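You operate a simulated robot arm through the tools that you are given. There is no shell and no other tool. Be economical: measure what you need, move in short steps, check, and stop when the job is done.

You are at the controls of a simulated robot arm. One attempt, no reset.

TASK
Seal the open pale blue sock pack at the setting on its ticket, then lay it on the cart.
Fine: Switch the sealer on for it and off afterwards.

It is judged by the outcome, as a careful person would: the job done as asked, and still so three seconds after it is handed in. It fails if anything else is knocked over, pushed out of place, dropped, spilled or broken. A push-on lid holds only when it is set on centred and level and pressed home; a screw cap is set on level and turned clockwise until tight.

THE ROBOT
A 7-joint arm with a two-finger parallel gripper on a trunk, on a base that drives. Base frame: it is fixed to the floor where the robot stands at the start and does not move with it; the origin is under the middle of the robot, x ahead of it, y to its left, z up. Units: cm, rad, N and s.
With the tool pointing down near the work surface it reaches from about 46 to 92 cm from the robot's upright axis, wherever it stands. Its first joint turns from -2.007 to 2.007 rad. Places, roughly: orange sealer switch [50, 10, 80]; sealer arm [60, 20, 100]; sealer dial [40, 20, 80]; top of the cart [-110, -80, 70]. Payload 3.91 kg.
The TCP is the grasp point between the finger pads, 3 cm short of the fingertips. In the tool frame z runs along the fingers and y along their closing line. Largest opening 11 cm; finger width 2, thickness 1; the body of the gripper, 4.8 by 11.2 cm, starts 5.5 cm behind the TCP.
Orientation is that of the tool frame in the base frame, as [roll, pitch, yaw] about the fixed x, y, z axes, in that order (R = Rz(yaw) Ry(pitch) Rx(roll)). With the fingers straight down and closing along the base's y, the tool's x points along the base's -x, its y along +y and its z along -z.

THE INTERFACE
- The arm moves only by the tool drive_tool. Its arguments are lists of equal length, an entry for each row: "rot": the turn, a rotation vector about the tool's x, y, z in rad, a list of three; "translation": the shift along the tool's x, y, z in cm, a list of three; "claw": the gripper command, from -1 (fully open) to 1 (shut), values between in proportion. In form: {"rot": [[ax, ay, az], ...], "translation": [[x, y, z], ...], "claw": [claw, ...]}. A call has 1 to 10 rows; each row shifts and turns the commanded pose from where the row before left it, along the tool's axes as they then stand. Each row takes 0.2 s and may step no farther than 5 cm and 0.15 rad from the row before; otherwise, or with a gripper value out of range, the whole call is refused. A pose out of reach is approached as far as the arm can. The call stops where the force on the tool passes 90 N (or 10 N more than at its start, if that is more) or the arm is blocked; 0.2 s more then pass. Each finger travels about 15.3 cm/s and halts on what it meets, pressing with about 26 N; the grip force reading is that of the motor and also rises with nothing between the fingers. The clock runs only during rows and for 0.2 s after the last one: add rows that do not move to give the fingers time. It gives the time, the measured TCP pose, the force on the tool (base axes), the opening and the grip force at its end, in the units of the frame above (readings bear some noise), with the torque about the TCP (base axes, N m) and any sound that the robot's microphone picked up, and new pictures: "pictures" is both (left out), scene, wrist or none.
- Cameras (640 x 400 px; columns grow to the right, rows downward): "scene" is now at [22.51, 20.54, 140.46]; the picture's right is [-0.15, -0.99, 0.00], its down [-0.69, 0.10, -0.72] and it looks along [0.71, -0.11, -0.69] (base axes); focal length 214 px, centre (320, 200). "wrist" rides on the gripper at [7.2, 1.7, -10.3] in the tool frame; the picture's right is [-0.23, 0.97, 0.00], its down [-0.76, -0.18, -0.62] and it looks along [-0.61, -0.14, 0.78] (tool axes); focal length 222 px, centre (320, 200). There is no depth. A picture from a camera that has moved, and an enlarged one, comes with that camera's place and axes in the base frame and with its lens. The place of the scene camera against the robot may be out by one fixed shift of up to 1.8 cm in any direction.
- raise_lower(by): slides the trunk up (or, below 0, down) by that many cm; the arm and the scene camera ride with it, the base frame stays. It gives what a move gives, with no picture.
- roll_base(legs): drives the robot by 1 to 6 legs, each [ahead, left, turn to the left] in cm, cm and rad, along the robot's own axes; the way and the turn of a leg run together, so that a leg with both is an arc; at most 150 cm and 3.142 rad a leg. The arm and the cameras ride along, it lands a little off, and it stops where it bumps. It gives what a move gives, and a new picture of the scene camera.
- aim_head(pan, tilt): turns the head with the scene camera to pan (to the left, within 1.396 rad either way) and tilt (down, from -0.506 to 1.204), counted from straight ahead of the robot. It gives what a move gives, and a new picture of the scene camera.
- zoom(camera, box): a new picture of the part [left, top, right, bottom] of that camera's present view, enlarged. The clock stands still meanwhile.
- close_job(): hands the job in; it is judged then, once.

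Work in short steps. Places have to be worked out from the pictures, the camera data and where the tool is seen: move nearer, look again, correct. Check each grasp and each placing, and mend what went wrong. You have 120 turns and 260 pictures in all, those below and enlarged ones among them. Open the gripper and draw the arm clear of the work before you hand the job in, unless the task says otherwise; then end with one line.

The tools are called after "Call:" by a JSON object that holds its "op" and its "data". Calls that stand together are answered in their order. drive_tool: Moves the arm, as the interface text tells. Its arguments: {"type":"object","properties":{"rot":{"type":"array"},"translation":{"type":"array"},"claw":{"type":"array"},"pictures":{"type":"string","enum":["both","scene","wrist","none"]}},"required":["rot","translation","claw"]} The other tools are called the same way: raise_lower (by) slides the trunk up or down; roll_base (legs) drives the base; aim_head (pan, tilt) turns the head that bears the scene camera; zoom (camera, box) takes an enlarged picture of a part of a camera's view; close_job () hands the job in.

At the start:

```text
clock: 0.0
eef_pos: [55.47, 3.18, 123.1]
tool_rot: [-3.14, -0.001, 3.14]
contact_force: [-0.3, 0.6, 0.2]
ft_torque: [-0.02, 0.02, 0.0]
finger_gap: 10.98
grasp_force: 0.0
trunk travel left (down, up): [-75.0, 24.0]
robot x, y, heading: [0.15, -0.01, 0.003]
head pan, tilt: [-0.148, 0.768]
```

scene: 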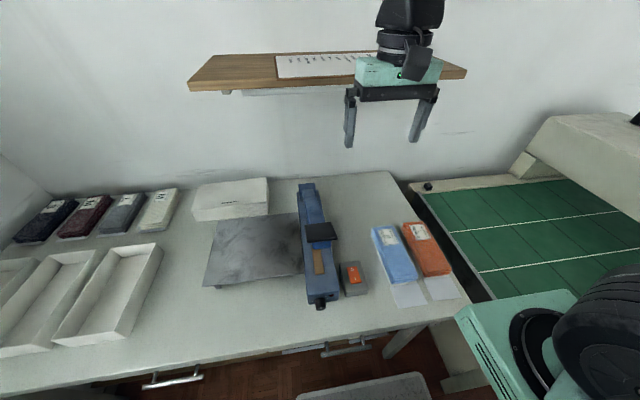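
wrist: 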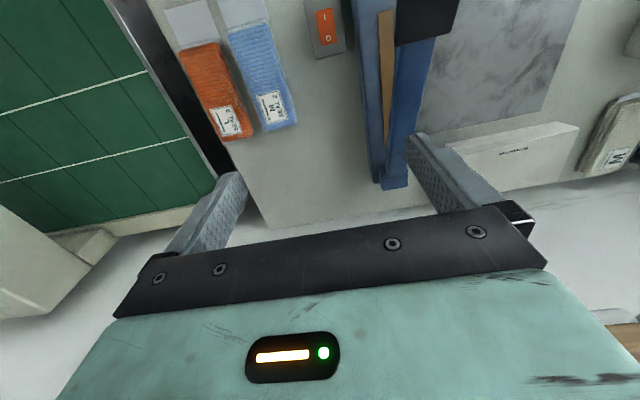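

I'll read the ticket, the shelf notice and the sealer first by enlarging.

Call:
{"op": "zoom", "data": {"camera": "wrist", "box": [160, 0, 360, 140]}}

Call:
{"op": "zoom", "data": {"camera": "scene", "box": [270, 170, 470, 320]}}

Call:
{"op": "zoom", "data": {"camera": "scene", "box": [260, 40, 400, 110]}}

```text
2.86 times, centred on (260, 70) of wrist
camera zoom: at [48.16, 4.77, 133.39], right [0.23, 0.97, 0.0], down [0.76, -0.18, 0.62], along [0.61, -0.14, -0.78], focal length 635 px, centre (491, 571)
```

zoom: 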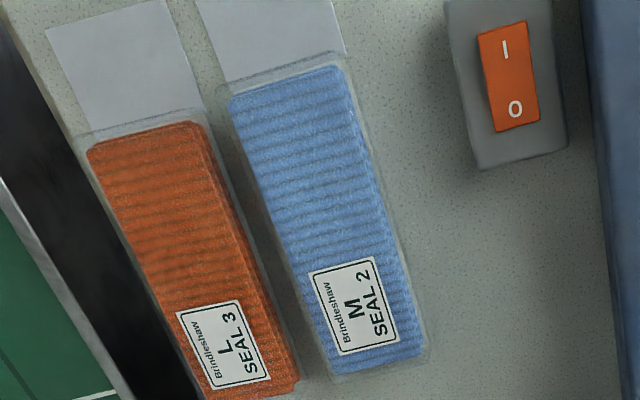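

```text
2.67 times, centred on (370, 245) of scene
camera zoom: at [22.51, 20.54, 140.46], right [-0.15, -0.99, 0.0], down [-0.69, 0.1, -0.72], along [0.71, -0.11, -0.69], focal length 572 px, centre (187, 80)
```

zoom: 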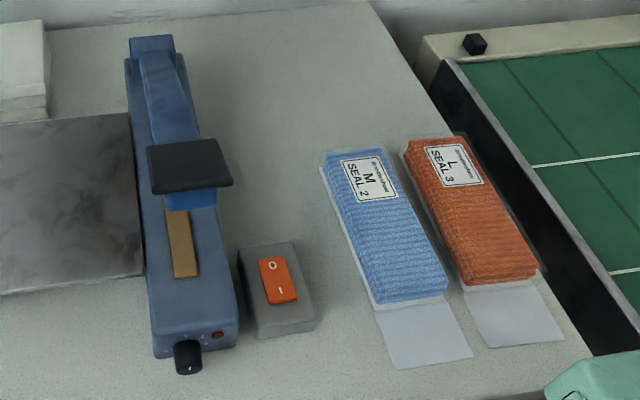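

```text
4.57 times, centred on (330, 75) of scene
camera zoom: at [22.51, 20.54, 140.46], right [-0.15, -0.99, 0.0], down [-0.69, 0.1, -0.72], along [0.71, -0.11, -0.69], focal length 980 px, centre (274, 771)
```

zoom: 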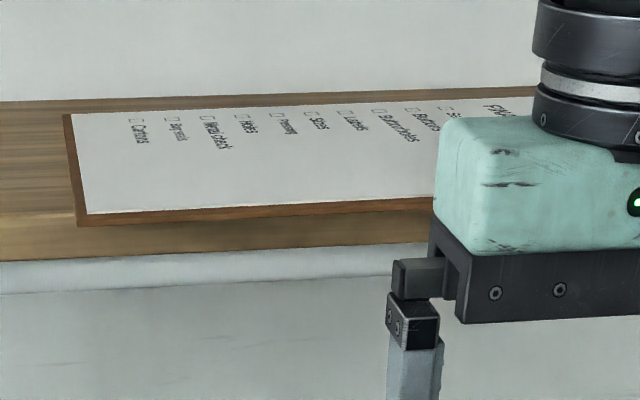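

The ticket says SEAL 2. I look closely at the dial, the sealer body and the plate.

Call:
{"op": "zoom", "data": {"camera": "scene", "box": [295, 270, 375, 320]}}

Call:
{"op": "zoom", "data": {"camera": "scene", "box": [190, 170, 350, 290]}}

Call:
{"op": "zoom", "data": {"camera": "wrist", "box": [340, 0, 480, 200]}}

```text
8.00 times, centred on (335, 295) of scene
camera zoom: at [22.51, 20.54, 140.46], right [-0.15, -0.99, 0.0], down [-0.69, 0.1, -0.72], along [0.71, -0.11, -0.69], focal length 1716 px, centre (200, -560)
```

zoom: 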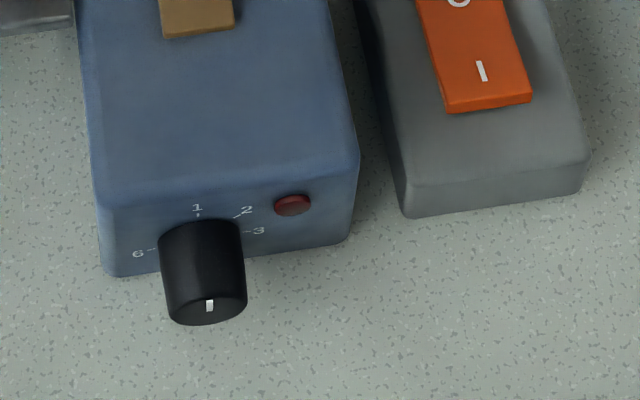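

```text
3.33 times, centred on (270, 230) of scene
camera zoom: at [22.51, 20.54, 140.46], right [-0.15, -0.99, 0.0], down [-0.69, 0.1, -0.72], along [0.71, -0.11, -0.69], focal length 715 px, centre (487, 100)
```

zoom: 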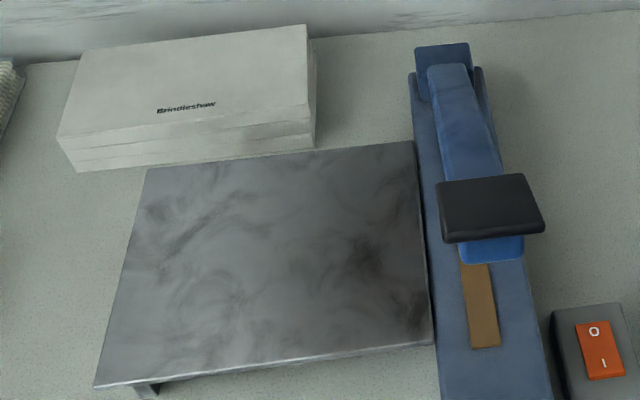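

```text
2.00 times, centred on (410, 100) of wrist
camera zoom: at [48.16, 4.77, 133.39], right [0.23, 0.97, 0.0], down [0.76, -0.18, 0.62], along [0.61, -0.14, -0.78], focal length 444 px, centre (140, 400)
```

zoom: 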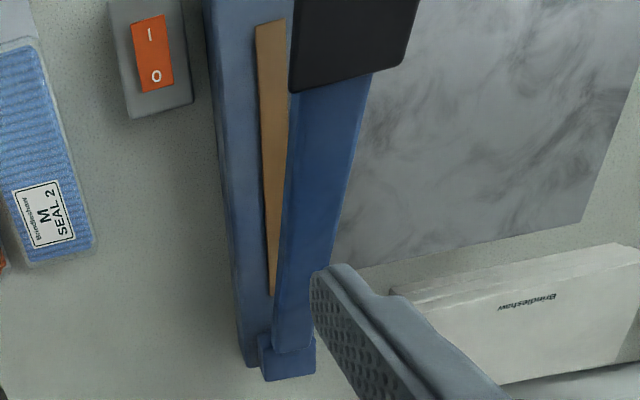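

The dial is on the front face: 1 at top, 2 upper right, and the pointer is somewhere near the bottom. I back off 45 cm so I can see the dial face and get at it horizontally.

Call:
{"op": "roll_base", "data": {"legs": [[-45, 0, 0]]}}

```text
clock: 2.7
eef_pos: [10.68, 3.42, 123.11]
tool_rot: [-3.141, 0.0, -3.133]
contact_force: [-0.2, 0.1, 0.4]
ft_torque: [-0.03, -0.03, 0.0]
finger_gap: 10.98
grasp_force: 0.0
trunk travel left (down, up): [-75.0, 24.0]
robot x, y, heading: [-44.63, -0.3, 0.007]
head pan, tilt: [-0.148, 0.768]
camera scene: at [-22.4, 20.54, 140.46], right [-0.14, -0.99, 0.0], down [-0.69, 0.1, -0.72], along [0.71, -0.1, -0.69], focal length 214 px, centre (320, 200)
```

scene: 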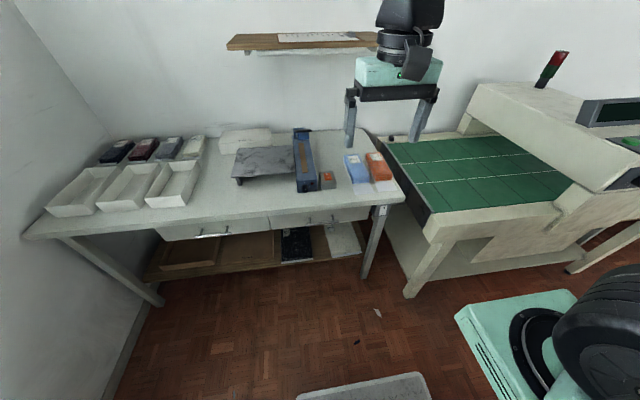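

Now enlarge the dial from here.

Call:
{"op": "zoom", "data": {"camera": "scene", "box": [288, 168, 336, 198]}}

Call:
{"op": "zoom", "data": {"camera": "scene", "box": [230, 120, 400, 220]}}

```text
13.33 times, centred on (312, 183) of scene
camera zoom: at [-22.4, 20.54, 140.46], right [-0.14, -0.99, 0.0], down [-0.69, 0.1, -0.72], along [0.71, -0.1, -0.69], focal length 2860 px, centre (427, 427)
```

zoom: 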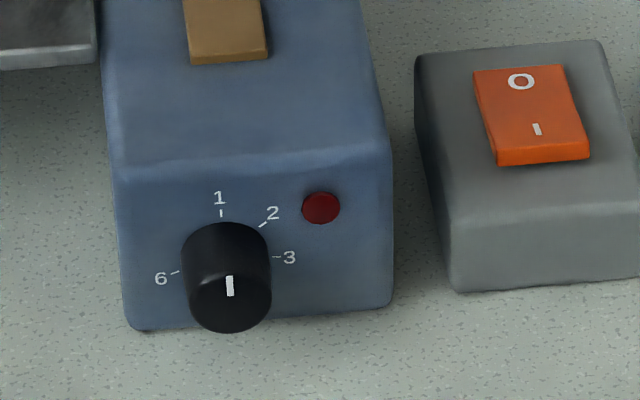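

```text
3.76 times, centred on (315, 170) of scene
camera zoom: at [-22.4, 20.54, 140.46], right [-0.14, -0.99, 0.0], down [-0.69, 0.1, -0.72], along [0.71, -0.1, -0.69], focal length 807 px, centre (339, 313)
```

zoom: 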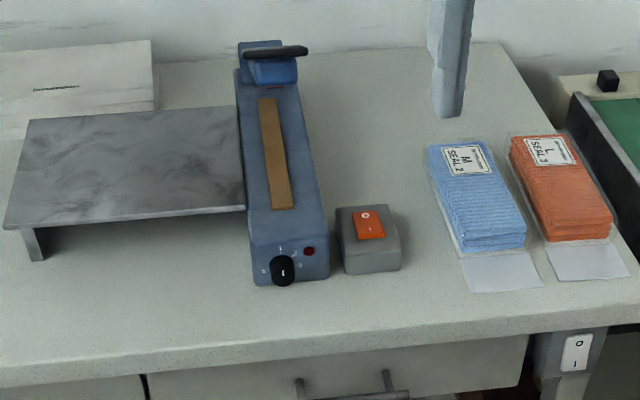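

The knob's mark points at 1; ticks 1→2→3 are about 50° apart clockwise. I swing the tool forward and to the dial's y, to look at it with the wrist camera.

Call:
{"op": "drive_tool", "data": {"rot": [[0, -0.15, 0], [0, -0.15, 0], [0, -0.15, 0], [0, -0.15, 0], [0, -0.15, 0], [0, -0.15, 0]], "translation": [[0, 2.3, 3], [0, 2.3, 3], [0, 2.3, 3], [0, 2.3, 3], [0, 2.3, 3], [0, 2.3, 2]], "claw": [-1, -1, -1, -1, -1, -1]}}

```text
clock: 4.1
eef_pos: [16.19, 17.24, 107.58]
tool_rot: [3.141, 0.9, -3.133]
contact_force: [-1.1, 0.1, -0.9]
ft_torque: [0.04, 0.01, -0.01]
finger_gap: 10.99
grasp_force: 0.0
trunk travel left (down, up): [-75.0, 24.0]
robot x, y, heading: [-44.68, -0.1, 0.006]
head pan, tilt: [-0.148, 0.768]
camera scene: at [-22.43, 20.48, 140.48], right [-0.14, -0.99, 0.0], down [-0.69, 0.1, -0.72], along [0.71, -0.1, -0.69], focal length 214 px, centre (320, 200)
camera wrist: at [3.48, 18.7, 108.27], right [0.13, 0.97, 0.18], down [-0.01, -0.18, 0.98], along [0.99, -0.13, -0.01], focal length 222 px, centre (320, 200)
```

scene: 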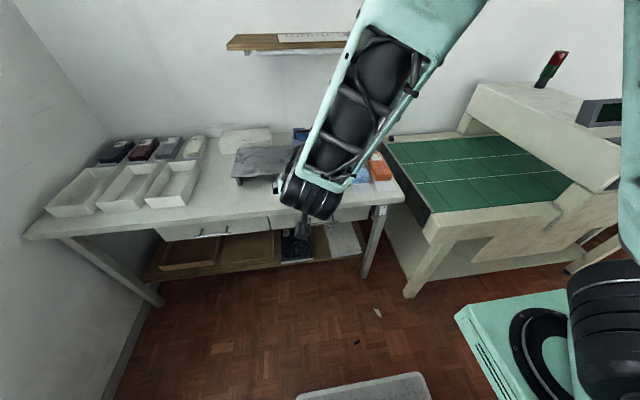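
wrist: 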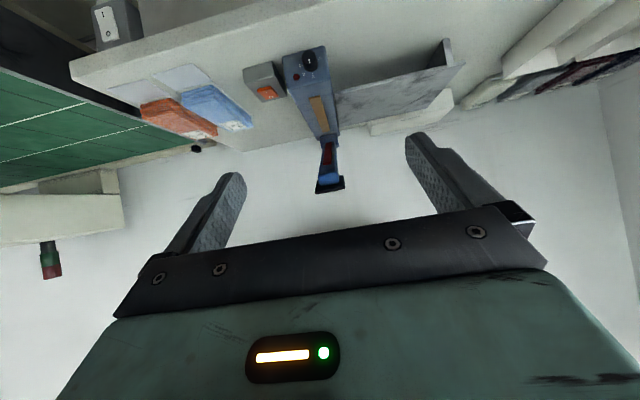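

Good; I enlarge the dial, which now faces the wrist camera (image is upside down).

Call:
{"op": "zoom", "data": {"camera": "wrist", "box": [285, 45, 333, 75]}}

Call:
{"op": "zoom", "data": {"camera": "wrist", "box": [240, 30, 440, 200]}}

```text
13.33 times, centred on (309, 60) of wrist
camera zoom: at [3.48, 18.7, 108.27], right [0.13, 0.97, 0.18], down [-0.01, -0.18, 0.98], along [0.99, -0.13, -0.01], focal length 2962 px, centre (467, 2067)
```

zoom: 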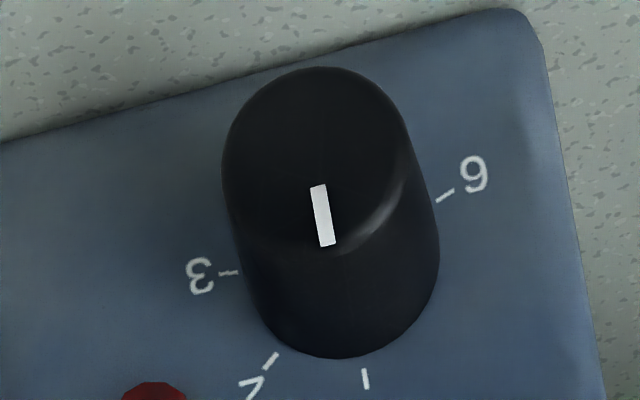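

```text
2.35 times, centred on (340, 115) of wrist
camera zoom: at [3.48, 18.7, 108.27], right [0.13, 0.97, 0.18], down [-0.01, -0.18, 0.98], along [0.99, -0.13, -0.01], focal length 523 px, centre (273, 400)
```

zoom: 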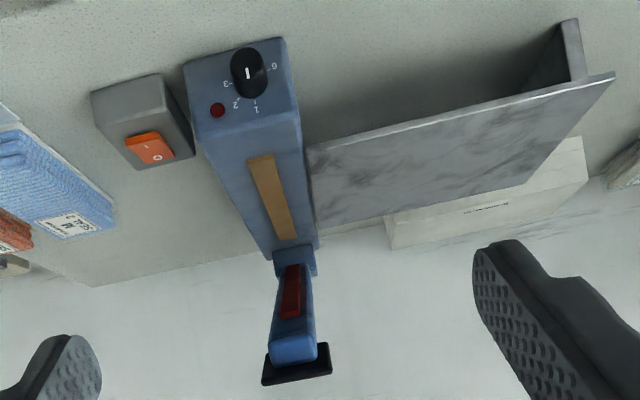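

Pointer is confirmed at 1, with 2 about 50° clockwise. I tilt to nearly horizontal and come up in front of the knob (est. y 16.3–17, z 83–84).

Call:
{"op": "drive_tool", "data": {"rot": [[0, -0.137, 0], [0, -0.137, 0], [0, -0.136, 0], [0, 0, 0], [0, 0, 0], [0, 0, 0], [0, 0, 0], [0, 0, 0], [0, 0, 0]], "translation": [[0, 0, 0], [0, 0, 0], [0, 0, 0], [2.98, -0.1, 3.5], [2.98, -0.1, 3.5], [2.98, -0.1, 3.5], [2.98, -0.1, 3.5], [2.98, -0.1, 3.5], [2.98, -0.1, 3.5]], "claw": [-1, -1, -1, -1, -0.5, -0.3, -0.3, -0.3, -0.3]}}

```text
clock: 6.1
eef_pos: [32.31, 16.83, 85.11]
tool_rot: [-3.141, 1.311, -3.131]
contact_force: [-1.1, 0.4, 0.0]
ft_torque: [0.0, 0.0, 0.0]
finger_gap: 7.15
grasp_force: 0.0
trunk travel left (down, up): [-75.0, 24.0]
robot x, y, heading: [-45.16, -0.15, 0.006]
head pan, tilt: [-0.148, 0.768]
camera scene: at [-22.45, 20.54, 140.48], right [-0.14, -0.99, 0.0], down [-0.69, 0.1, -0.72], along [0.71, -0.1, -0.69], focal length 214 px, centre (320, 200)
camera wrist: at [20.32, 18.28, 80.68], right [0.05, 0.97, 0.22], down [-0.4, -0.18, 0.9], along [0.91, -0.13, 0.38], focal length 222 px, centre (320, 200)
```

scene: 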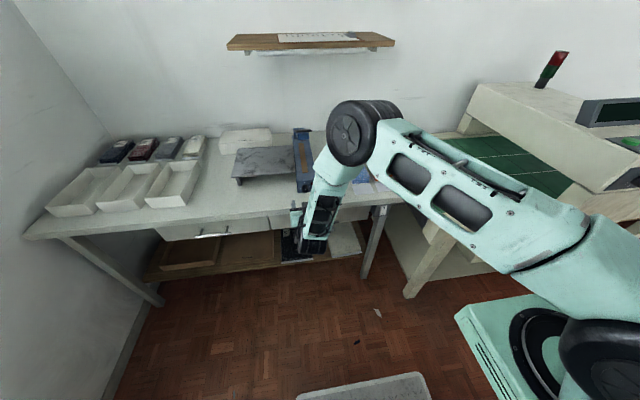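
wrist: 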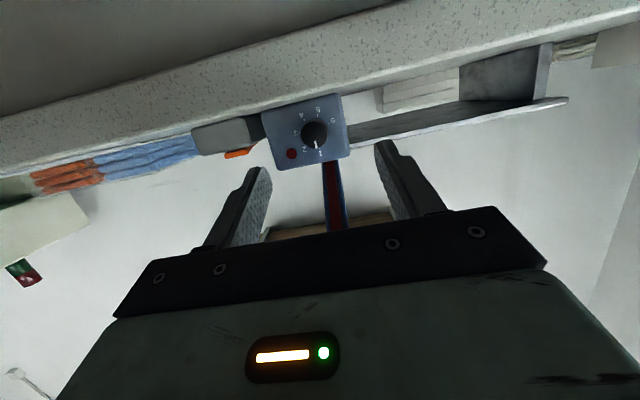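

The dial is plain in view; I enlarge it.

Call:
{"op": "zoom", "data": {"camera": "wrist", "box": [260, 85, 372, 175]}}

```text
4.44 times, centred on (316, 130) of wrist
camera zoom: at [20.32, 18.28, 80.68], right [0.05, 0.97, 0.22], down [-0.4, -0.18, 0.9], along [0.91, -0.13, 0.38], focal length 987 px, centre (338, 511)
```

zoom: 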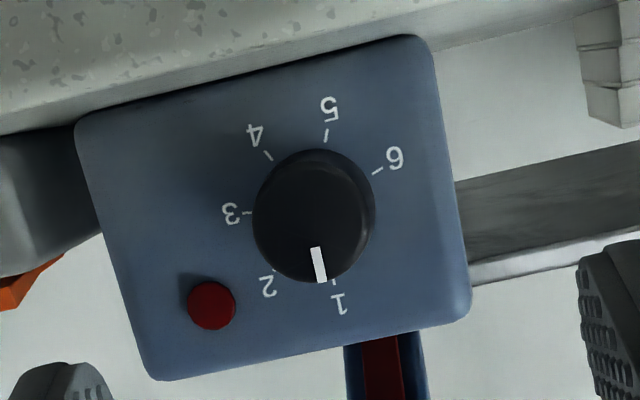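

Steps are about 50°. Knob face centre is near (42.2, 16.3, 82.9), length about 2 cm. I advance so the fingertips flank it about 1.3 cm deep.

Call:
{"op": "drive_tool", "data": {"rot": [[0, 0, 0], [0, 0, 0], [0, 0, 0]], "translation": [[-0.2, -0.2, 2.8], [-0.2, -0.2, 2.8], [-0.2, -0.15, 2.8]], "claw": [-0.3, -0.3, -0.3]}}

Call:
{"op": "zoom", "data": {"camera": "wrist", "box": [180, 50, 460, 250]}}

```text
clock: 6.9
eef_pos: [40.37, 16.21, 83.4]
tool_rot: [-3.14, 1.309, -3.132]
contact_force: [0.1, 0.5, 0.8]
ft_torque: [0.04, 0.01, -0.02]
finger_gap: 7.14
grasp_force: 0.1
trunk travel left (down, up): [-75.0, 24.0]
robot x, y, heading: [-45.0, -0.37, 0.009]
head pan, tilt: [-0.148, 0.768]
camera scene: at [-22.42, 20.55, 140.46], right [-0.14, -0.99, 0.0], down [-0.69, 0.1, -0.72], along [0.71, -0.1, -0.69], focal length 214 px, centre (320, 200)
camera wrist: at [28.47, 17.8, 79.05], right [0.05, 0.97, 0.22], down [-0.4, -0.18, 0.9], along [0.91, -0.13, 0.38], focal length 222 px, centre (320, 200)
```

scene: 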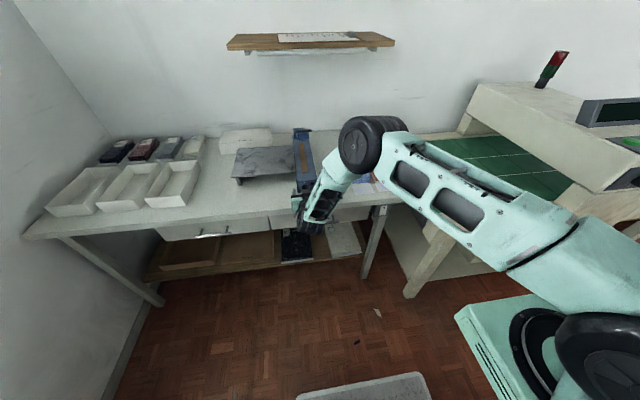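
wrist: 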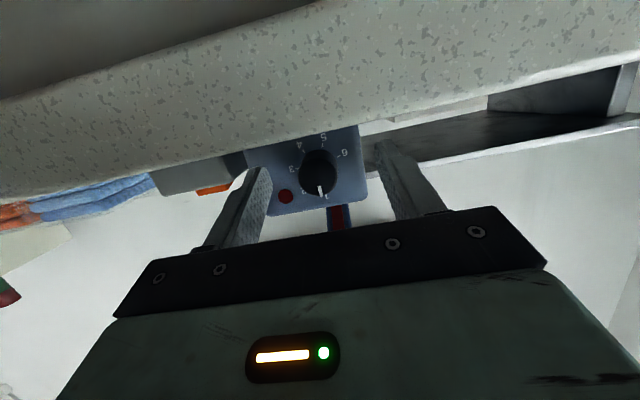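

```text
2.00 times, centred on (320, 150) of wrist
camera zoom: at [28.47, 17.8, 79.05], right [0.05, 0.97, 0.22], down [-0.4, -0.18, 0.9], along [0.91, -0.13, 0.38], focal length 444 px, centre (320, 300)
```

zoom: 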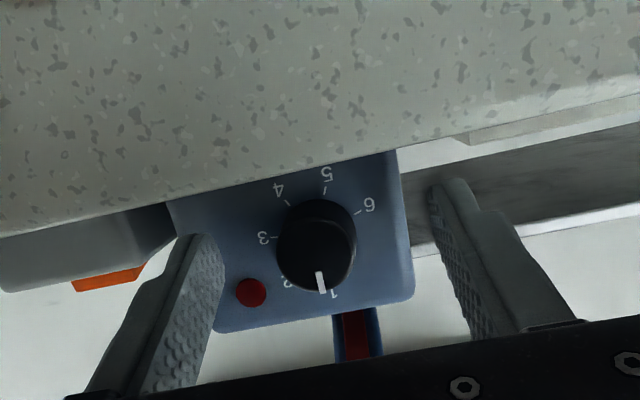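

Fingertips flank the knob centred; I close on it.

Call:
{"op": "drive_tool", "data": {"rot": [[0, 0, 0], [0, 0, 0], [0, 0, 0]], "translation": [[0, 0, 0.2], [0, 0, 0], [0, 0, 0]], "claw": [0.3, 1, 1], "pictures": "wrist"}}

Call:
{"op": "zoom", "data": {"camera": "wrist", "box": [180, 50, 460, 250]}}

```text
clock: 7.7
eef_pos: [40.45, 16.07, 83.33]
tool_rot: [-3.137, 1.309, -3.133]
contact_force: [-2.8, -8.5, 1.0]
ft_torque: [-0.04, 0.03, -0.3]
finger_gap: 2.62
grasp_force: 44.7
trunk travel left (down, up): [-75.0, 24.0]
robot x, y, heading: [-45.0, -0.23, 0.004]
head pan, tilt: [-0.148, 0.768]
camera wrist: at [28.6, 17.64, 78.95], right [0.05, 0.97, 0.22], down [-0.4, -0.18, 0.9], along [0.91, -0.14, 0.38], focal length 222 px, centre (320, 200)
```

wrist: 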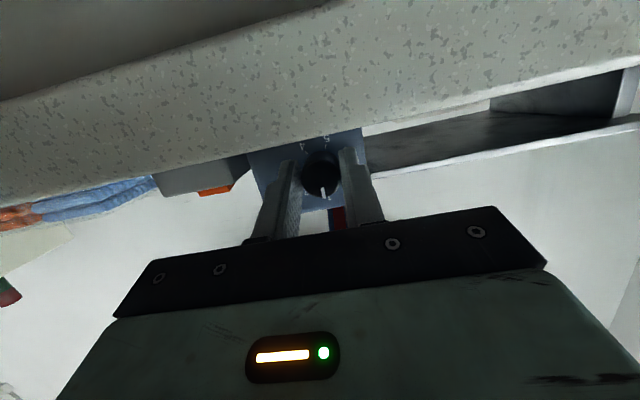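

```text
2.00 times, centred on (320, 150) of wrist
camera zoom: at [28.6, 17.64, 78.95], right [0.05, 0.97, 0.22], down [-0.4, -0.18, 0.9], along [0.91, -0.14, 0.38], focal length 444 px, centre (320, 300)
```

zoom: 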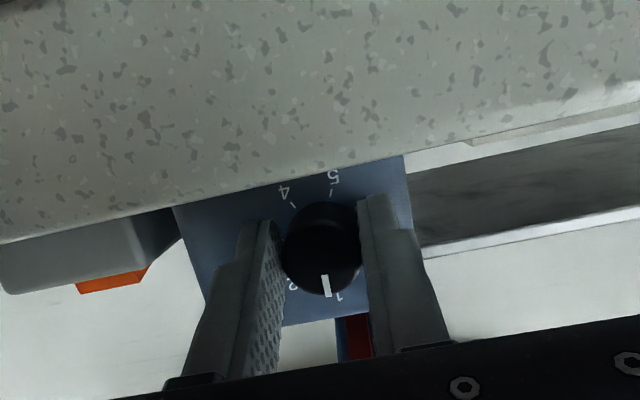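

Gripped (2.6 cm). Now I turn the knob clockwise by ~0.88 rad about its own axis.

Call:
{"op": "drive_tool", "data": {"rot": [[0, 0, 0], [-0.038, 0, 0.142], [-0.038, 0, 0.142], [-0.038, 0, 0.142], [-0.038, 0, 0.142], [-0.038, 0, 0.142], [-0.038, 0, 0.142], [0, 0, 0]], "translation": [[0, -0.12, 0], [0, -0.07, 0], [0, -0.07, 0], [0, -0.07, 0], [0, -0.07, 0], [0, -0.07, 0], [0, -0.07, 0], [0, 0, 0]], "claw": [1, 1, 1, 1, 1, 1, 1, 1], "pictures": "wrist"}}

Call:
{"op": "zoom", "data": {"camera": "wrist", "box": [180, 50, 460, 250]}}

```text
clock: 8.9
eef_pos: [40.63, 16.41, 83.21]
tool_rot: [2.146, 1.018, 2.118]
contact_force: [-21.5, -28.0, -0.2]
ft_torque: [0.03, -1.07, 0.06]
finger_gap: 2.71
grasp_force: 44.9
out of reach, approached as far as the arm can: row 4, 5
trunk travel left (down, up): [-75.0, 24.0]
robot x, y, heading: [-44.77, -0.4, 0.002]
head pan, tilt: [-0.148, 0.768]
stopped in row 5: the force on the tool passed its limit (the readings are from after the stop); the commanded pose is now the measured one
camera wrist: at [28.95, 20.6, 80.67], right [0.15, 0.77, 0.62], down [-0.4, -0.53, 0.75], along [0.9, -0.37, 0.23], focal length 222 px, centre (320, 200)
```

wrist: 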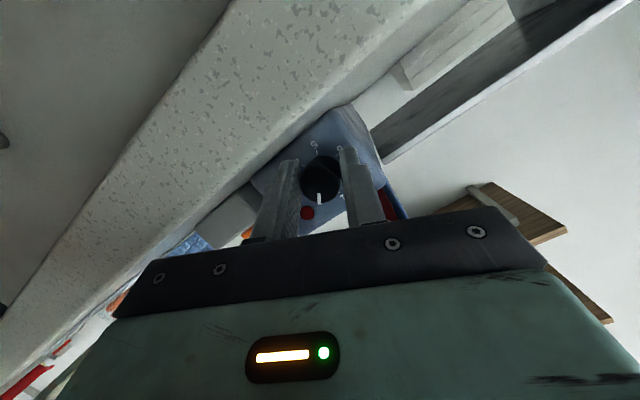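

```text
2.00 times, centred on (320, 150) of wrist
camera zoom: at [28.95, 20.6, 80.67], right [0.15, 0.77, 0.62], down [-0.4, -0.53, 0.75], along [0.9, -0.37, 0.23], focal length 444 px, centre (320, 300)
```

zoom: 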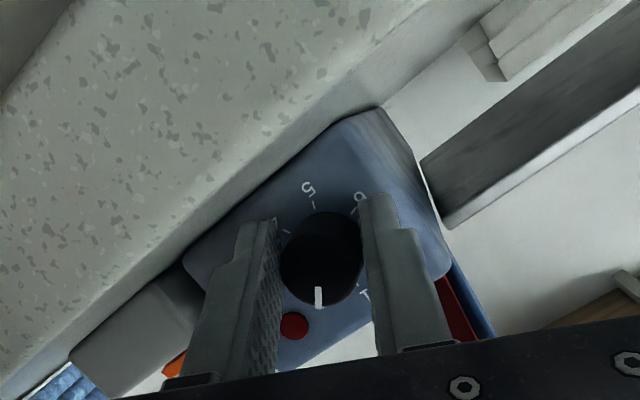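

The arm ran out of wrist travel after about 26°. I release, back off a bit, and swing back past level to ratchet the rest.

Call:
{"op": "drive_tool", "data": {"rot": [[0, 0, 0], [0, 0, 0], [0, 0, 0], [0, 0, 0]], "translation": [[0, 0, 0], [0, 0, 0], [0, 0, -3], [0, 0, -4]], "claw": [-0.1, -0.1, -0.1, -0.1], "pictures": "wrist"}}

Call:
{"op": "zoom", "data": {"camera": "wrist", "box": [230, 70, 390, 200]}}

```text
clock: 9.9
eef_pos: [34.25, 16.65, 85.49]
tool_rot: [2.136, 1.016, 2.119]
contact_force: [0.6, -0.7, 0.1]
ft_torque: [0.0, -0.03, 0.04]
finger_gap: 6.06
grasp_force: 0.0
trunk travel left (down, up): [-75.0, 24.0]
robot x, y, heading: [-44.72, -0.17, 0.001]
head pan, tilt: [-0.148, 0.768]
camera wrist: at [22.36, 20.68, 82.94], right [0.14, 0.77, 0.63], down [-0.4, -0.53, 0.74], along [0.9, -0.36, 0.23], focal length 222 px, centre (320, 200)
```

wrist: 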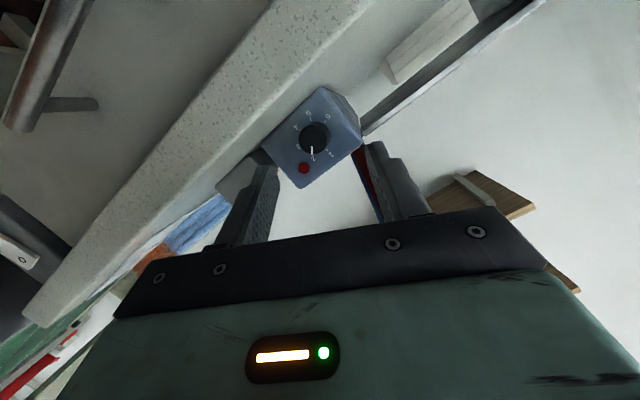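

```text
3.08 times, centred on (310, 135) of wrist
camera zoom: at [22.36, 20.68, 82.94], right [0.14, 0.77, 0.63], down [-0.4, -0.53, 0.74], along [0.9, -0.36, 0.23], focal length 684 px, centre (351, 400)
```

zoom: 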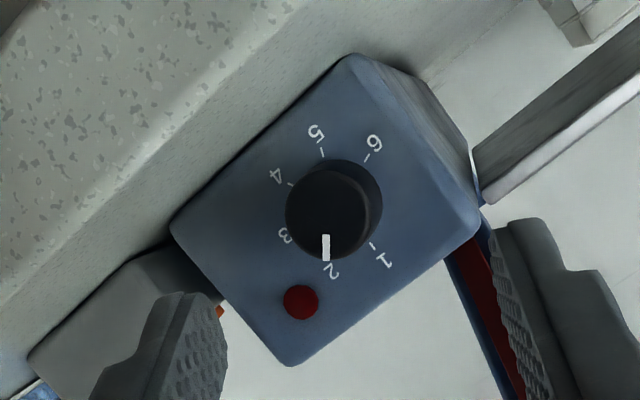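

The pointer looks to be at or near 2. I rotate back level for a straight view to verify.

Call:
{"op": "drive_tool", "data": {"rot": [[0.038, 0, -0.142], [0.038, 0, -0.142], [0.038, 0, -0.142]], "translation": [[0, 0, 0], [0, 0, 0], [0, 0, -1]], "claw": [-0.1, -0.1, -0.1], "pictures": "none"}}

Call:
{"op": "zoom", "data": {"camera": "wrist", "box": [260, 85, 372, 175]}}

```text
clock: 10.7
eef_pos: [33.09, 16.62, 85.69]
tool_rot: [3.082, 1.252, 3.015]
contact_force: [1.1, -0.3, -0.6]
ft_torque: [-0.03, -0.01, 0.03]
finger_gap: 6.05
grasp_force: 0.2
trunk travel left (down, up): [-75.0, 24.0]
robot x, y, heading: [-45.09, -0.13, 0.008]
head pan, tilt: [-0.148, 0.768]
```

```text
4.44 times, centred on (316, 130) of wrist
camera zoom: at [21.15, 19.1, 81.95], right [0.14, 0.96, 0.23], down [-0.37, -0.17, 0.91], along [0.92, -0.21, 0.33], focal length 987 px, centre (338, 511)
```

zoom: 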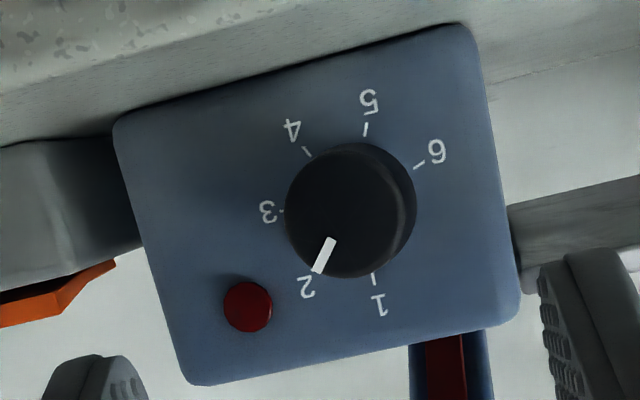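

It turned only ~31°; about 0.33 rad more is needed. I square up the tool and pre-roll it the other way.

Call:
{"op": "drive_tool", "data": {"rot": [[-0.06, -0.055, -0.02], [0.038, 0, -0.142], [0.038, 0, -0.142]], "translation": [[0, 0, 0], [0, 0, 0], [0, 0, 0]], "claw": [-0.3, -0.3, -0.3], "pictures": "none"}}

Call:
{"op": "zoom", "data": {"camera": "wrist", "box": [230, 60, 390, 190]}}

```text
clock: 11.5
eef_pos: [33.23, 16.65, 85.69]
tool_rot: [-2.304, 1.193, -2.346]
contact_force: [-0.1, -0.4, 0.0]
ft_torque: [0.0, 0.03, 0.01]
finger_gap: 7.11
grasp_force: 0.0
trunk travel left (down, up): [-75.0, 24.0]
robot x, y, heading: [-44.82, -0.25, 0.0]
head pan, tilt: [-0.148, 0.768]
```

```text
3.08 times, centred on (310, 125) of wrist
camera zoom: at [21.26, 17.06, 80.95], right [0.06, 1.0, -0.06], down [-0.41, 0.08, 0.91], along [0.91, -0.04, 0.41], focal length 684 px, centre (351, 431)
```

zoom: 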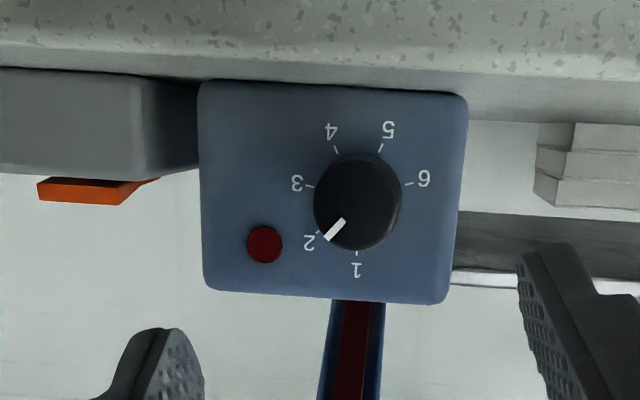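

Almost straight-on now; zoom tighter to measure the mark's angle.

Call:
{"op": "zoom", "data": {"camera": "wrist", "box": [294, 86, 342, 126]}}

```text
10.00 times, centred on (318, 106) of wrist
camera zoom: at [21.26, 17.06, 80.95], right [0.06, 1.0, -0.06], down [-0.41, 0.08, 0.91], along [0.91, -0.04, 0.41], focal length 2221 px, centre (340, 1140)
```

zoom: 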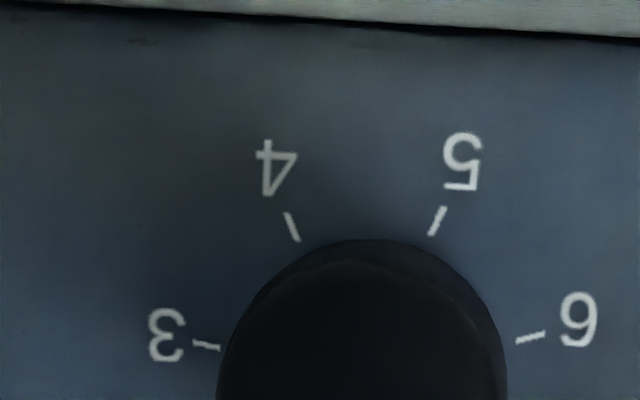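

Call:
{"op": "zoom", "data": {"camera": "wrist", "box": [286, 87, 342, 127]}}

Call:
{"op": "zoom", "data": {"camera": "wrist", "box": [286, 97, 342, 132]}}

```text
10.00 times, centred on (314, 107) of wrist
camera zoom: at [21.26, 17.06, 80.95], right [0.06, 1.0, -0.06], down [-0.41, 0.08, 0.91], along [0.91, -0.04, 0.41], focal length 2221 px, centre (380, 1130)
```

zoom: 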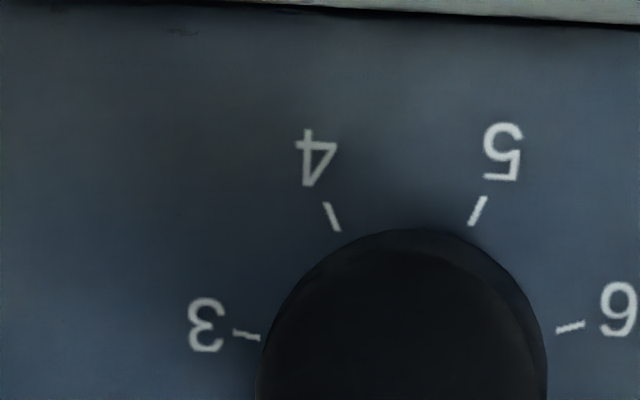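

```text
11.43 times, centred on (314, 114) of wrist
camera zoom: at [21.26, 17.06, 80.95], right [0.06, 1.0, -0.06], down [-0.41, 0.08, 0.91], along [0.91, -0.04, 0.41], focal length 2538 px, centre (389, 1177)
```

zoom: 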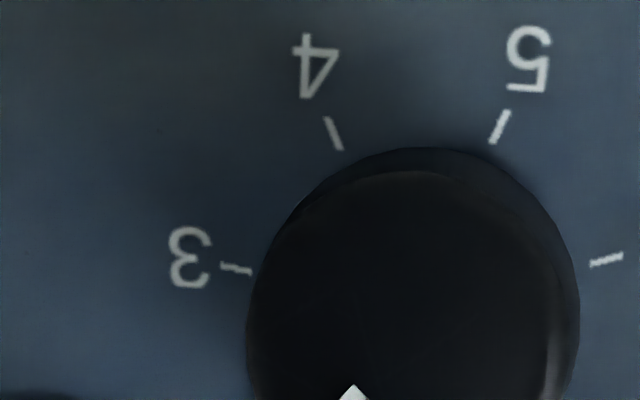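

Crop a little lower for the mark.

Call:
{"op": "zoom", "data": {"camera": "wrist", "box": [288, 100, 344, 150]}}

```text
8.00 times, centred on (316, 125) of wrist
camera zoom: at [21.26, 17.06, 80.95], right [0.06, 1.0, -0.06], down [-0.41, 0.08, 0.91], along [0.91, -0.04, 0.41], focal length 1777 px, centre (352, 800)
```

zoom: 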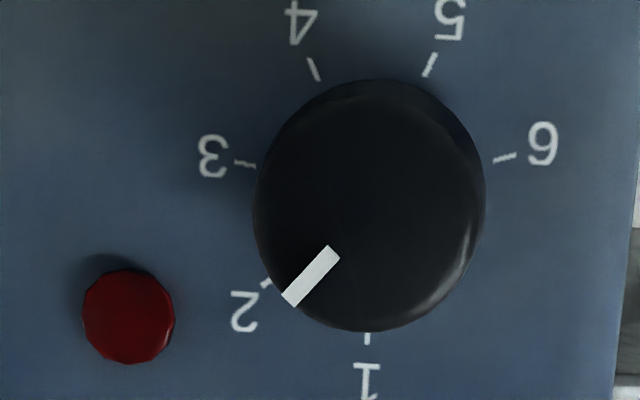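

Mark is at 43°, tick 2 at ~51°: 0.15 rad short. I re-advance with this pre-roll, grip, and turn the remainder.

Call:
{"op": "drive_tool", "data": {"rot": [[0, 0, 0], [0, 0, 0], [0, 0, 0], [0, 0, 0], [0, 0, 0]], "translation": [[0.16, 0.14, 3.8], [0.16, 0.14, 3.85], [0, 0, 0], [0, 0, 0], [0, 0, 0]], "claw": [-0.3, -0.3, 0.3, 1, 1], "pictures": "wrist"}}

Call:
{"op": "zoom", "data": {"camera": "wrist", "box": [250, 110, 390, 230]}}

```text
clock: 12.7
eef_pos: [40.3, 16.22, 83.37]
tool_rot: [-2.306, 1.194, -2.347]
contact_force: [0.2, -3.6, 1.0]
ft_torque: [-0.01, -0.33, -0.1]
finger_gap: 2.59
grasp_force: 45.8
trunk travel left (down, up): [-75.0, 24.0]
robot x, y, heading: [-45.5, -0.53, 0.011]
head pan, tilt: [-0.148, 0.768]
camera wrist: at [28.59, 16.6, 78.63], right [0.06, 1.0, -0.05], down [-0.41, 0.08, 0.91], along [0.91, -0.04, 0.41], focal length 222 px, centre (320, 200)
```

wrist: 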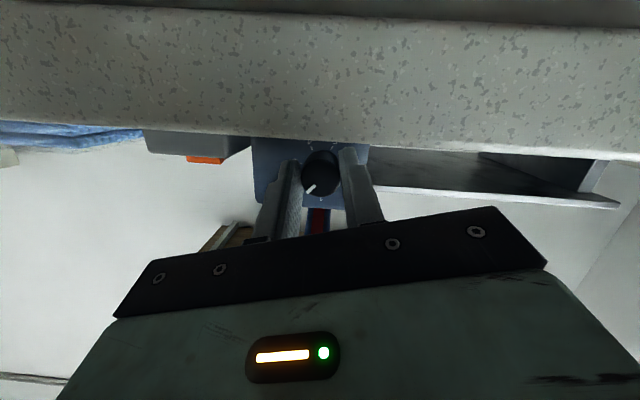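

```text
3.33 times, centred on (320, 170) of wrist
camera zoom: at [28.59, 16.6, 78.63], right [0.06, 1.0, -0.05], down [-0.41, 0.08, 0.91], along [0.91, -0.04, 0.41], focal length 740 px, centre (320, 300)
```

zoom: 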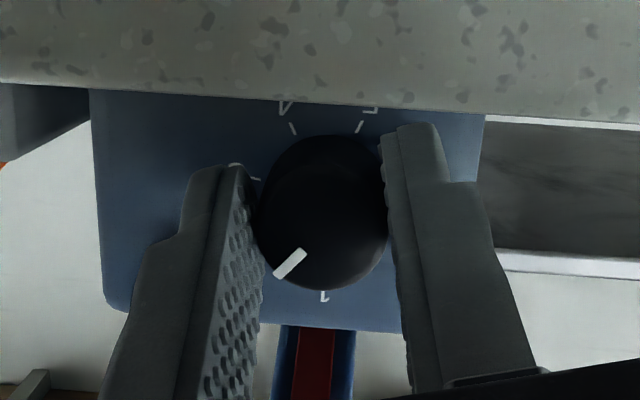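

Gripped. Turn 0.15 rad clockwise, release, back off, and check.

Call:
{"op": "drive_tool", "data": {"rot": [[-0.02, 0, 0.072], [-0.02, 0, 0.072], [0, 0, 0], [0, 0, 0], [0, 0, 0], [0, 0, 0], [0, 0, 0]], "translation": [[0, -0.035, 0], [0, -0.035, 0], [0, 0, 0], [0, 0, 0], [0, 0, 0], [0, 0, -3.5], [0, 0, -4]], "claw": [1, 1, 1, -0.3, -0.3, -0.3, -0.3], "pictures": "none"}}

Call:
{"op": "zoom", "data": {"camera": "wrist", "box": [288, 95, 352, 150]}}

```text
clock: 14.3
eef_pos: [33.13, 16.41, 85.33]
tool_rot: [-2.681, 1.284, -2.704]
contact_force: [0.8, -0.9, 0.1]
ft_torque: [0.01, 0.01, -0.02]
finger_gap: 7.16
grasp_force: 0.1
trunk travel left (down, up): [-75.0, 24.0]
robot x, y, heading: [-44.57, -0.01, 0.009]
head pan, tilt: [-0.148, 0.768]
```

```text
7.27 times, centred on (320, 122) of wrist
camera zoom: at [21.24, 17.49, 80.73], right [0.06, 0.99, 0.09], down [-0.41, -0.06, 0.91], along [0.91, -0.1, 0.4], focal length 1615 px, centre (320, 764)
```

zoom: 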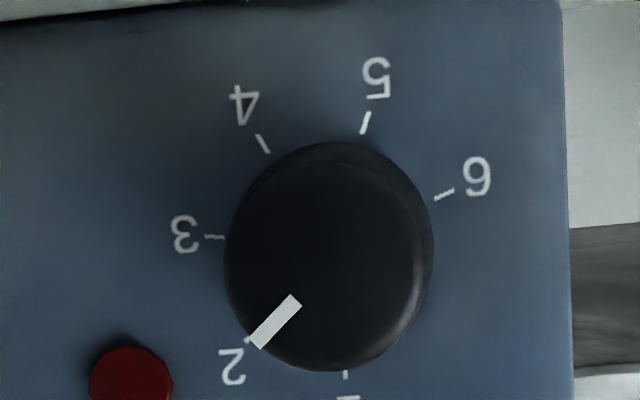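

The mark now lines up with 2. I retract, level the roll, and swing the tool back to pointing down.

Call:
{"op": "drive_tool", "data": {"rot": [[0, 0, 0], [-0.038, 0, 0.142], [0, 0.13, 0], [0, 0.13, 0], [0, 0.13, 0], [0, 0.13, 0], [0, 0.13, 0], [0, 0.13, 0], [0, 0.13, 0], [0, 0.13, 0]], "translation": [[-1, 0, -4.5], [-2, 0, -4], [-3, 0, -3.5], [-3, 0, -3], [-2, 0, -3], [-2, 0, -3], [0, 0, -3], [0, 0, -3], [0, 0, -3], [0, 0, -3]], "claw": [-0.3, -0.3, -0.3, -0.3, -0.3, -0.3, -0.3, -0.3, -0.3, -0.3], "pictures": "none"}}

```text
clock: 16.5
eef_pos: [12.1, 16.94, 114.5]
tool_rot: [3.118, 0.27, 3.133]
contact_force: [0.8, -0.6, 0.0]
ft_torque: [-0.01, -0.01, 0.01]
finger_gap: 7.13
grasp_force: 0.0
trunk travel left (down, up): [-75.0, 24.0]
robot x, y, heading: [-45.01, 0.14, 0.006]
head pan, tilt: [-0.148, 0.768]
```

Finish squaring the tool, moving to y≈3, z≈122.

Call:
{"op": "drive_tool", "data": {"rot": [[0.02, 0.135, 0], [0, 0.135, 0], [0, 0, 0], [0, 0, 0]], "translation": [[0, -3.5, -2], [0, -3.5, -2], [0, -3.5, -2], [0, -3.5, -2]], "claw": [-1, -1, -1, -1], "pictures": "none"}}

Call:
{"op": "roll_base", "data": {"legs": [[44, 0, -0.006]]}}

```text
clock: 17.5
eef_pos: [11.17, 2.69, 122.41]
tool_rot: [3.139, 0.0, 3.135]
contact_force: [-0.3, 1.2, 0.5]
ft_torque: [-0.01, 0.0, 0.02]
finger_gap: 11.02
grasp_force: 0.0
trunk travel left (down, up): [-75.0, 24.0]
robot x, y, heading: [-44.68, -0.39, 0.004]
head pan, tilt: [-0.148, 0.768]
```

```text
clock: 20.2
eef_pos: [55.37, 1.99, 122.34]
tool_rot: [3.139, 0.001, 3.123]
contact_force: [-0.1, 0.3, 0.3]
ft_torque: [-0.01, 0.03, 0.01]
finger_gap: 10.98
grasp_force: 0.1
trunk travel left (down, up): [-75.0, 24.0]
robot x, y, heading: [-0.41, -0.44, -0.008]
head pan, tilt: [-0.148, 0.768]
camera scene: at [21.91, 20.02, 140.46], right [-0.15, -0.99, 0.0], down [-0.69, 0.11, -0.72], along [0.71, -0.11, -0.69], focal length 214 px, centre (320, 200)
```

scene: 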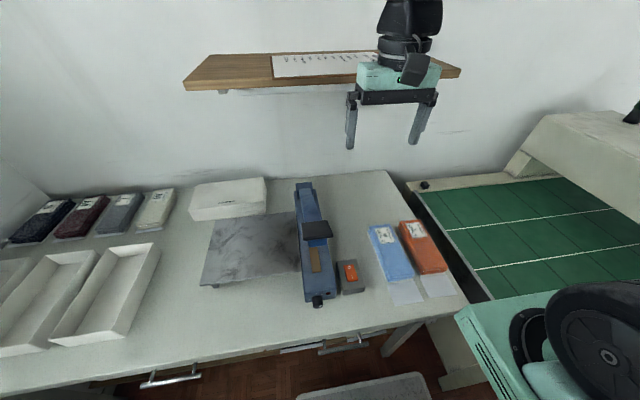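

Everything's in place. I move above the blue pack for a closer look.

Call:
{"op": "drive_tool", "data": {"rot": [[0, 0, 0.009], [0, 0, 0.009], [0, 0, 0], [0, 0, 0]], "translation": [[0, -2.5, 4], [0, -2.5, 4], [0, -2.5, 4], [0, -2.5, 4]], "claw": [-1, -1, -1, -1]}}

Call:
{"op": "zoom", "data": {"camera": "wrist", "box": [160, 0, 480, 200]}}

```text
clock: 21.2
eef_pos: [55.19, -8.0, 106.5]
tool_rot: [3.141, 0.002, 3.105]
contact_force: [-1.2, 0.5, 0.2]
ft_torque: [0.0, 0.01, -0.01]
finger_gap: 11.01
grasp_force: 0.0
trunk travel left (down, up): [-75.0, 24.0]
robot x, y, heading: [-0.72, 0.18, -0.009]
head pan, tilt: [-0.148, 0.768]
camera scene: at [21.87, 20.05, 140.47], right [-0.15, -0.99, 0.0], down [-0.69, 0.11, -0.72], along [0.71, -0.11, -0.69], focal length 214 px, centre (320, 200)
camera wrist: at [47.87, -6.1, 116.66], right [0.26, 0.96, 0.0], down [0.75, -0.21, 0.62], along [0.6, -0.16, -0.78], focal length 222 px, centre (320, 200)
```

scene: 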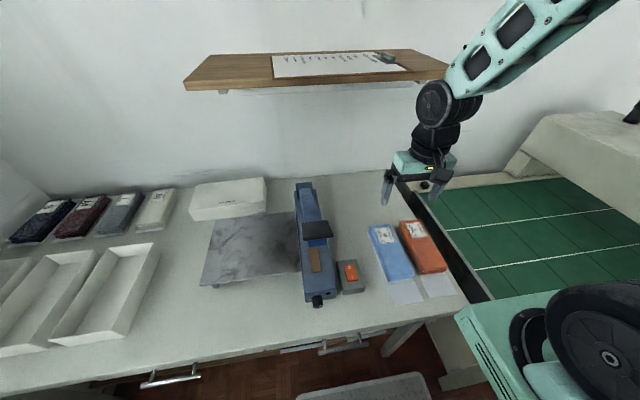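
wrist: 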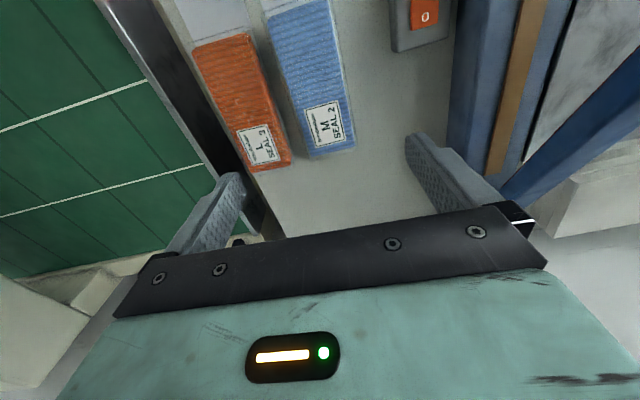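

```text
2.00 times, centred on (320, 100) of wrist
camera zoom: at [47.87, -6.1, 116.66], right [0.26, 0.96, 0.0], down [0.75, -0.21, 0.62], along [0.6, -0.16, -0.78], focal length 444 px, centre (320, 400)
```

zoom: 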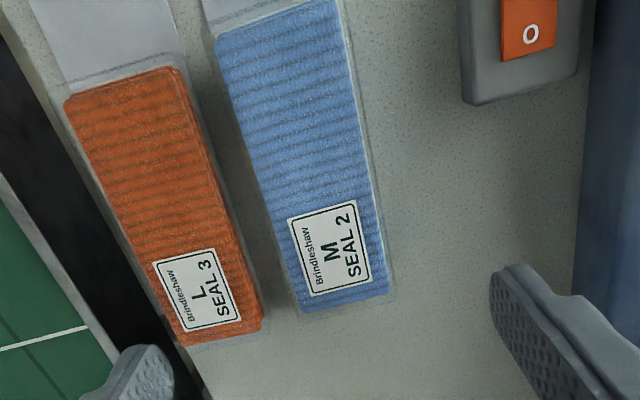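

Blue pack spans x 46–64.3, y −11.8…−4.5, centre ≈(55.2,−8.2); gap to the orange pack is 2.5–4 cm. I correct yaw, narrow the fingers to ~9.4 and descend part way.

Call:
{"op": "drive_tool", "data": {"rot": [[0, 0, -0.023], [0, 0, 0], [0, 0, 0], [0, 0, 0]], "translation": [[-0.3, -0.1, 4], [-0.3, 0, 4], [-0.3, 0, 4], [0, 0, 3]], "claw": [-0.71, -0.71, -0.71, -0.71]}}

Call:
{"op": "zoom", "data": {"camera": "scene", "box": [340, 150, 480, 320]}}

```text
clock: 22.2
eef_pos: [55.92, -8.24, 91.25]
tool_rot: [3.138, 0.002, 3.127]
contact_force: [-0.5, -0.4, 0.2]
ft_torque: [0.0, 0.0, -0.01]
finger_gap: 9.39
grasp_force: 0.1
trunk travel left (down, up): [-75.0, 24.0]
robot x, y, heading: [-0.58, -0.75, -0.009]
head pan, tilt: [-0.148, 0.768]
camera scene: at [21.87, 20.01, 140.47], right [-0.15, -0.99, 0.0], down [-0.69, 0.11, -0.72], along [0.71, -0.11, -0.69], focal length 214 px, centre (320, 200)
camera wrist: at [48.66, -6.57, 101.49], right [0.24, 0.97, 0.0], down [0.76, -0.19, 0.62], along [0.61, -0.15, -0.78], focal length 222 px, centre (320, 200)
```

scene: 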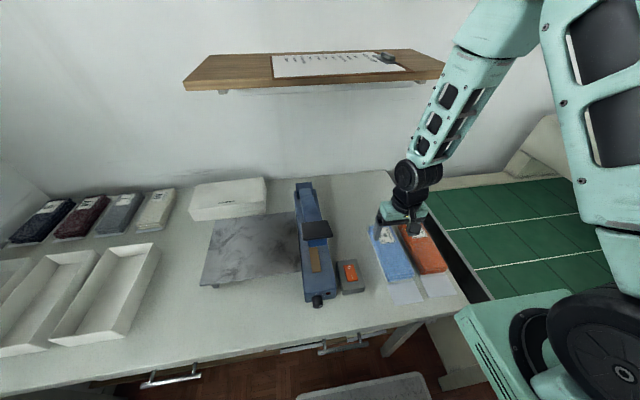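
wrist: 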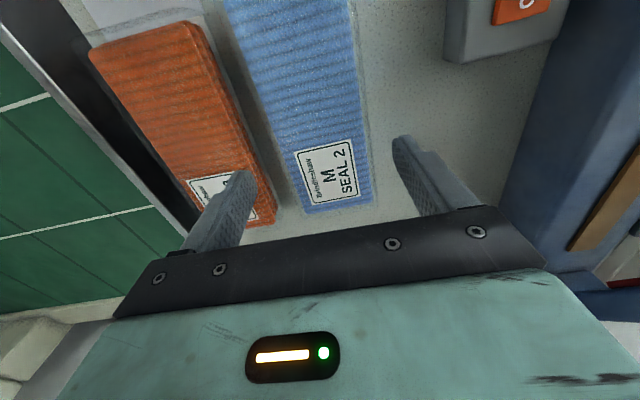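

```text
2.35 times, centred on (410, 235) of scene
camera zoom: at [21.87, 20.01, 140.47], right [-0.15, -0.99, 0.0], down [-0.69, 0.11, -0.72], along [0.71, -0.11, -0.69], focal length 505 px, centre (108, 118)
```

zoom: 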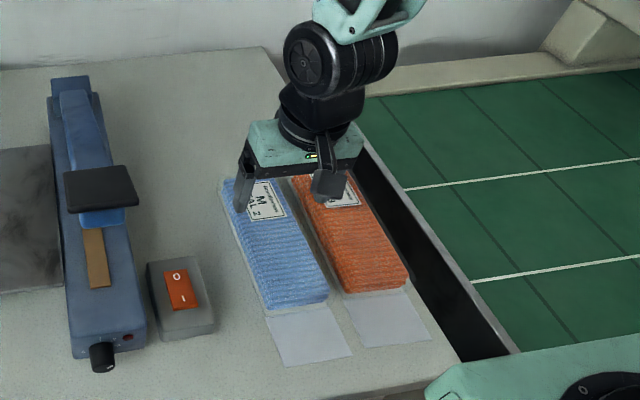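

Centre y refines to −8.4; I descend with fingers at 9.0 cm to z≈83.6.

Call:
{"op": "drive_tool", "data": {"rot": [[0, 0, 0], [0, 0, 0], [0, 0, 0]], "translation": [[0, -0.15, 3], [0, 0, 2.5], [0, 0, 2.2]], "claw": [-0.64, -0.64, -0.64]}}

```text
clock: 23.0
eef_pos: [56.17, -8.62, 83.68]
tool_rot: [3.139, 0.001, 3.126]
contact_force: [-0.4, -1.0, -0.4]
ft_torque: [-0.01, -0.04, -0.03]
finger_gap: 9.02
grasp_force: 0.2
trunk travel left (down, up): [-75.0, 24.0]
robot x, y, heading: [-1.04, -0.53, -0.007]
head pan, tilt: [-0.148, 0.768]
camera scene: at [21.89, 20.02, 140.47], right [-0.15, -0.99, 0.0], down [-0.69, 0.11, -0.72], along [0.71, -0.11, -0.69], focal length 214 px, centre (320, 200)
camera wrist: at [48.73, -6.83, 93.89], right [0.24, 0.97, 0.0], down [0.76, -0.19, 0.62], along [0.61, -0.15, -0.78], focal length 222 px, centre (320, 200)
```

scene: 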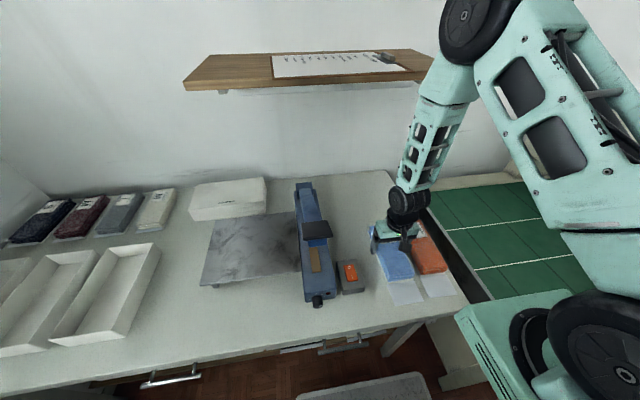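
wrist: 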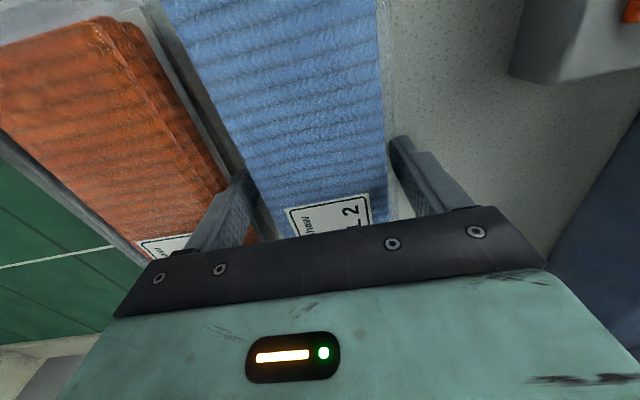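

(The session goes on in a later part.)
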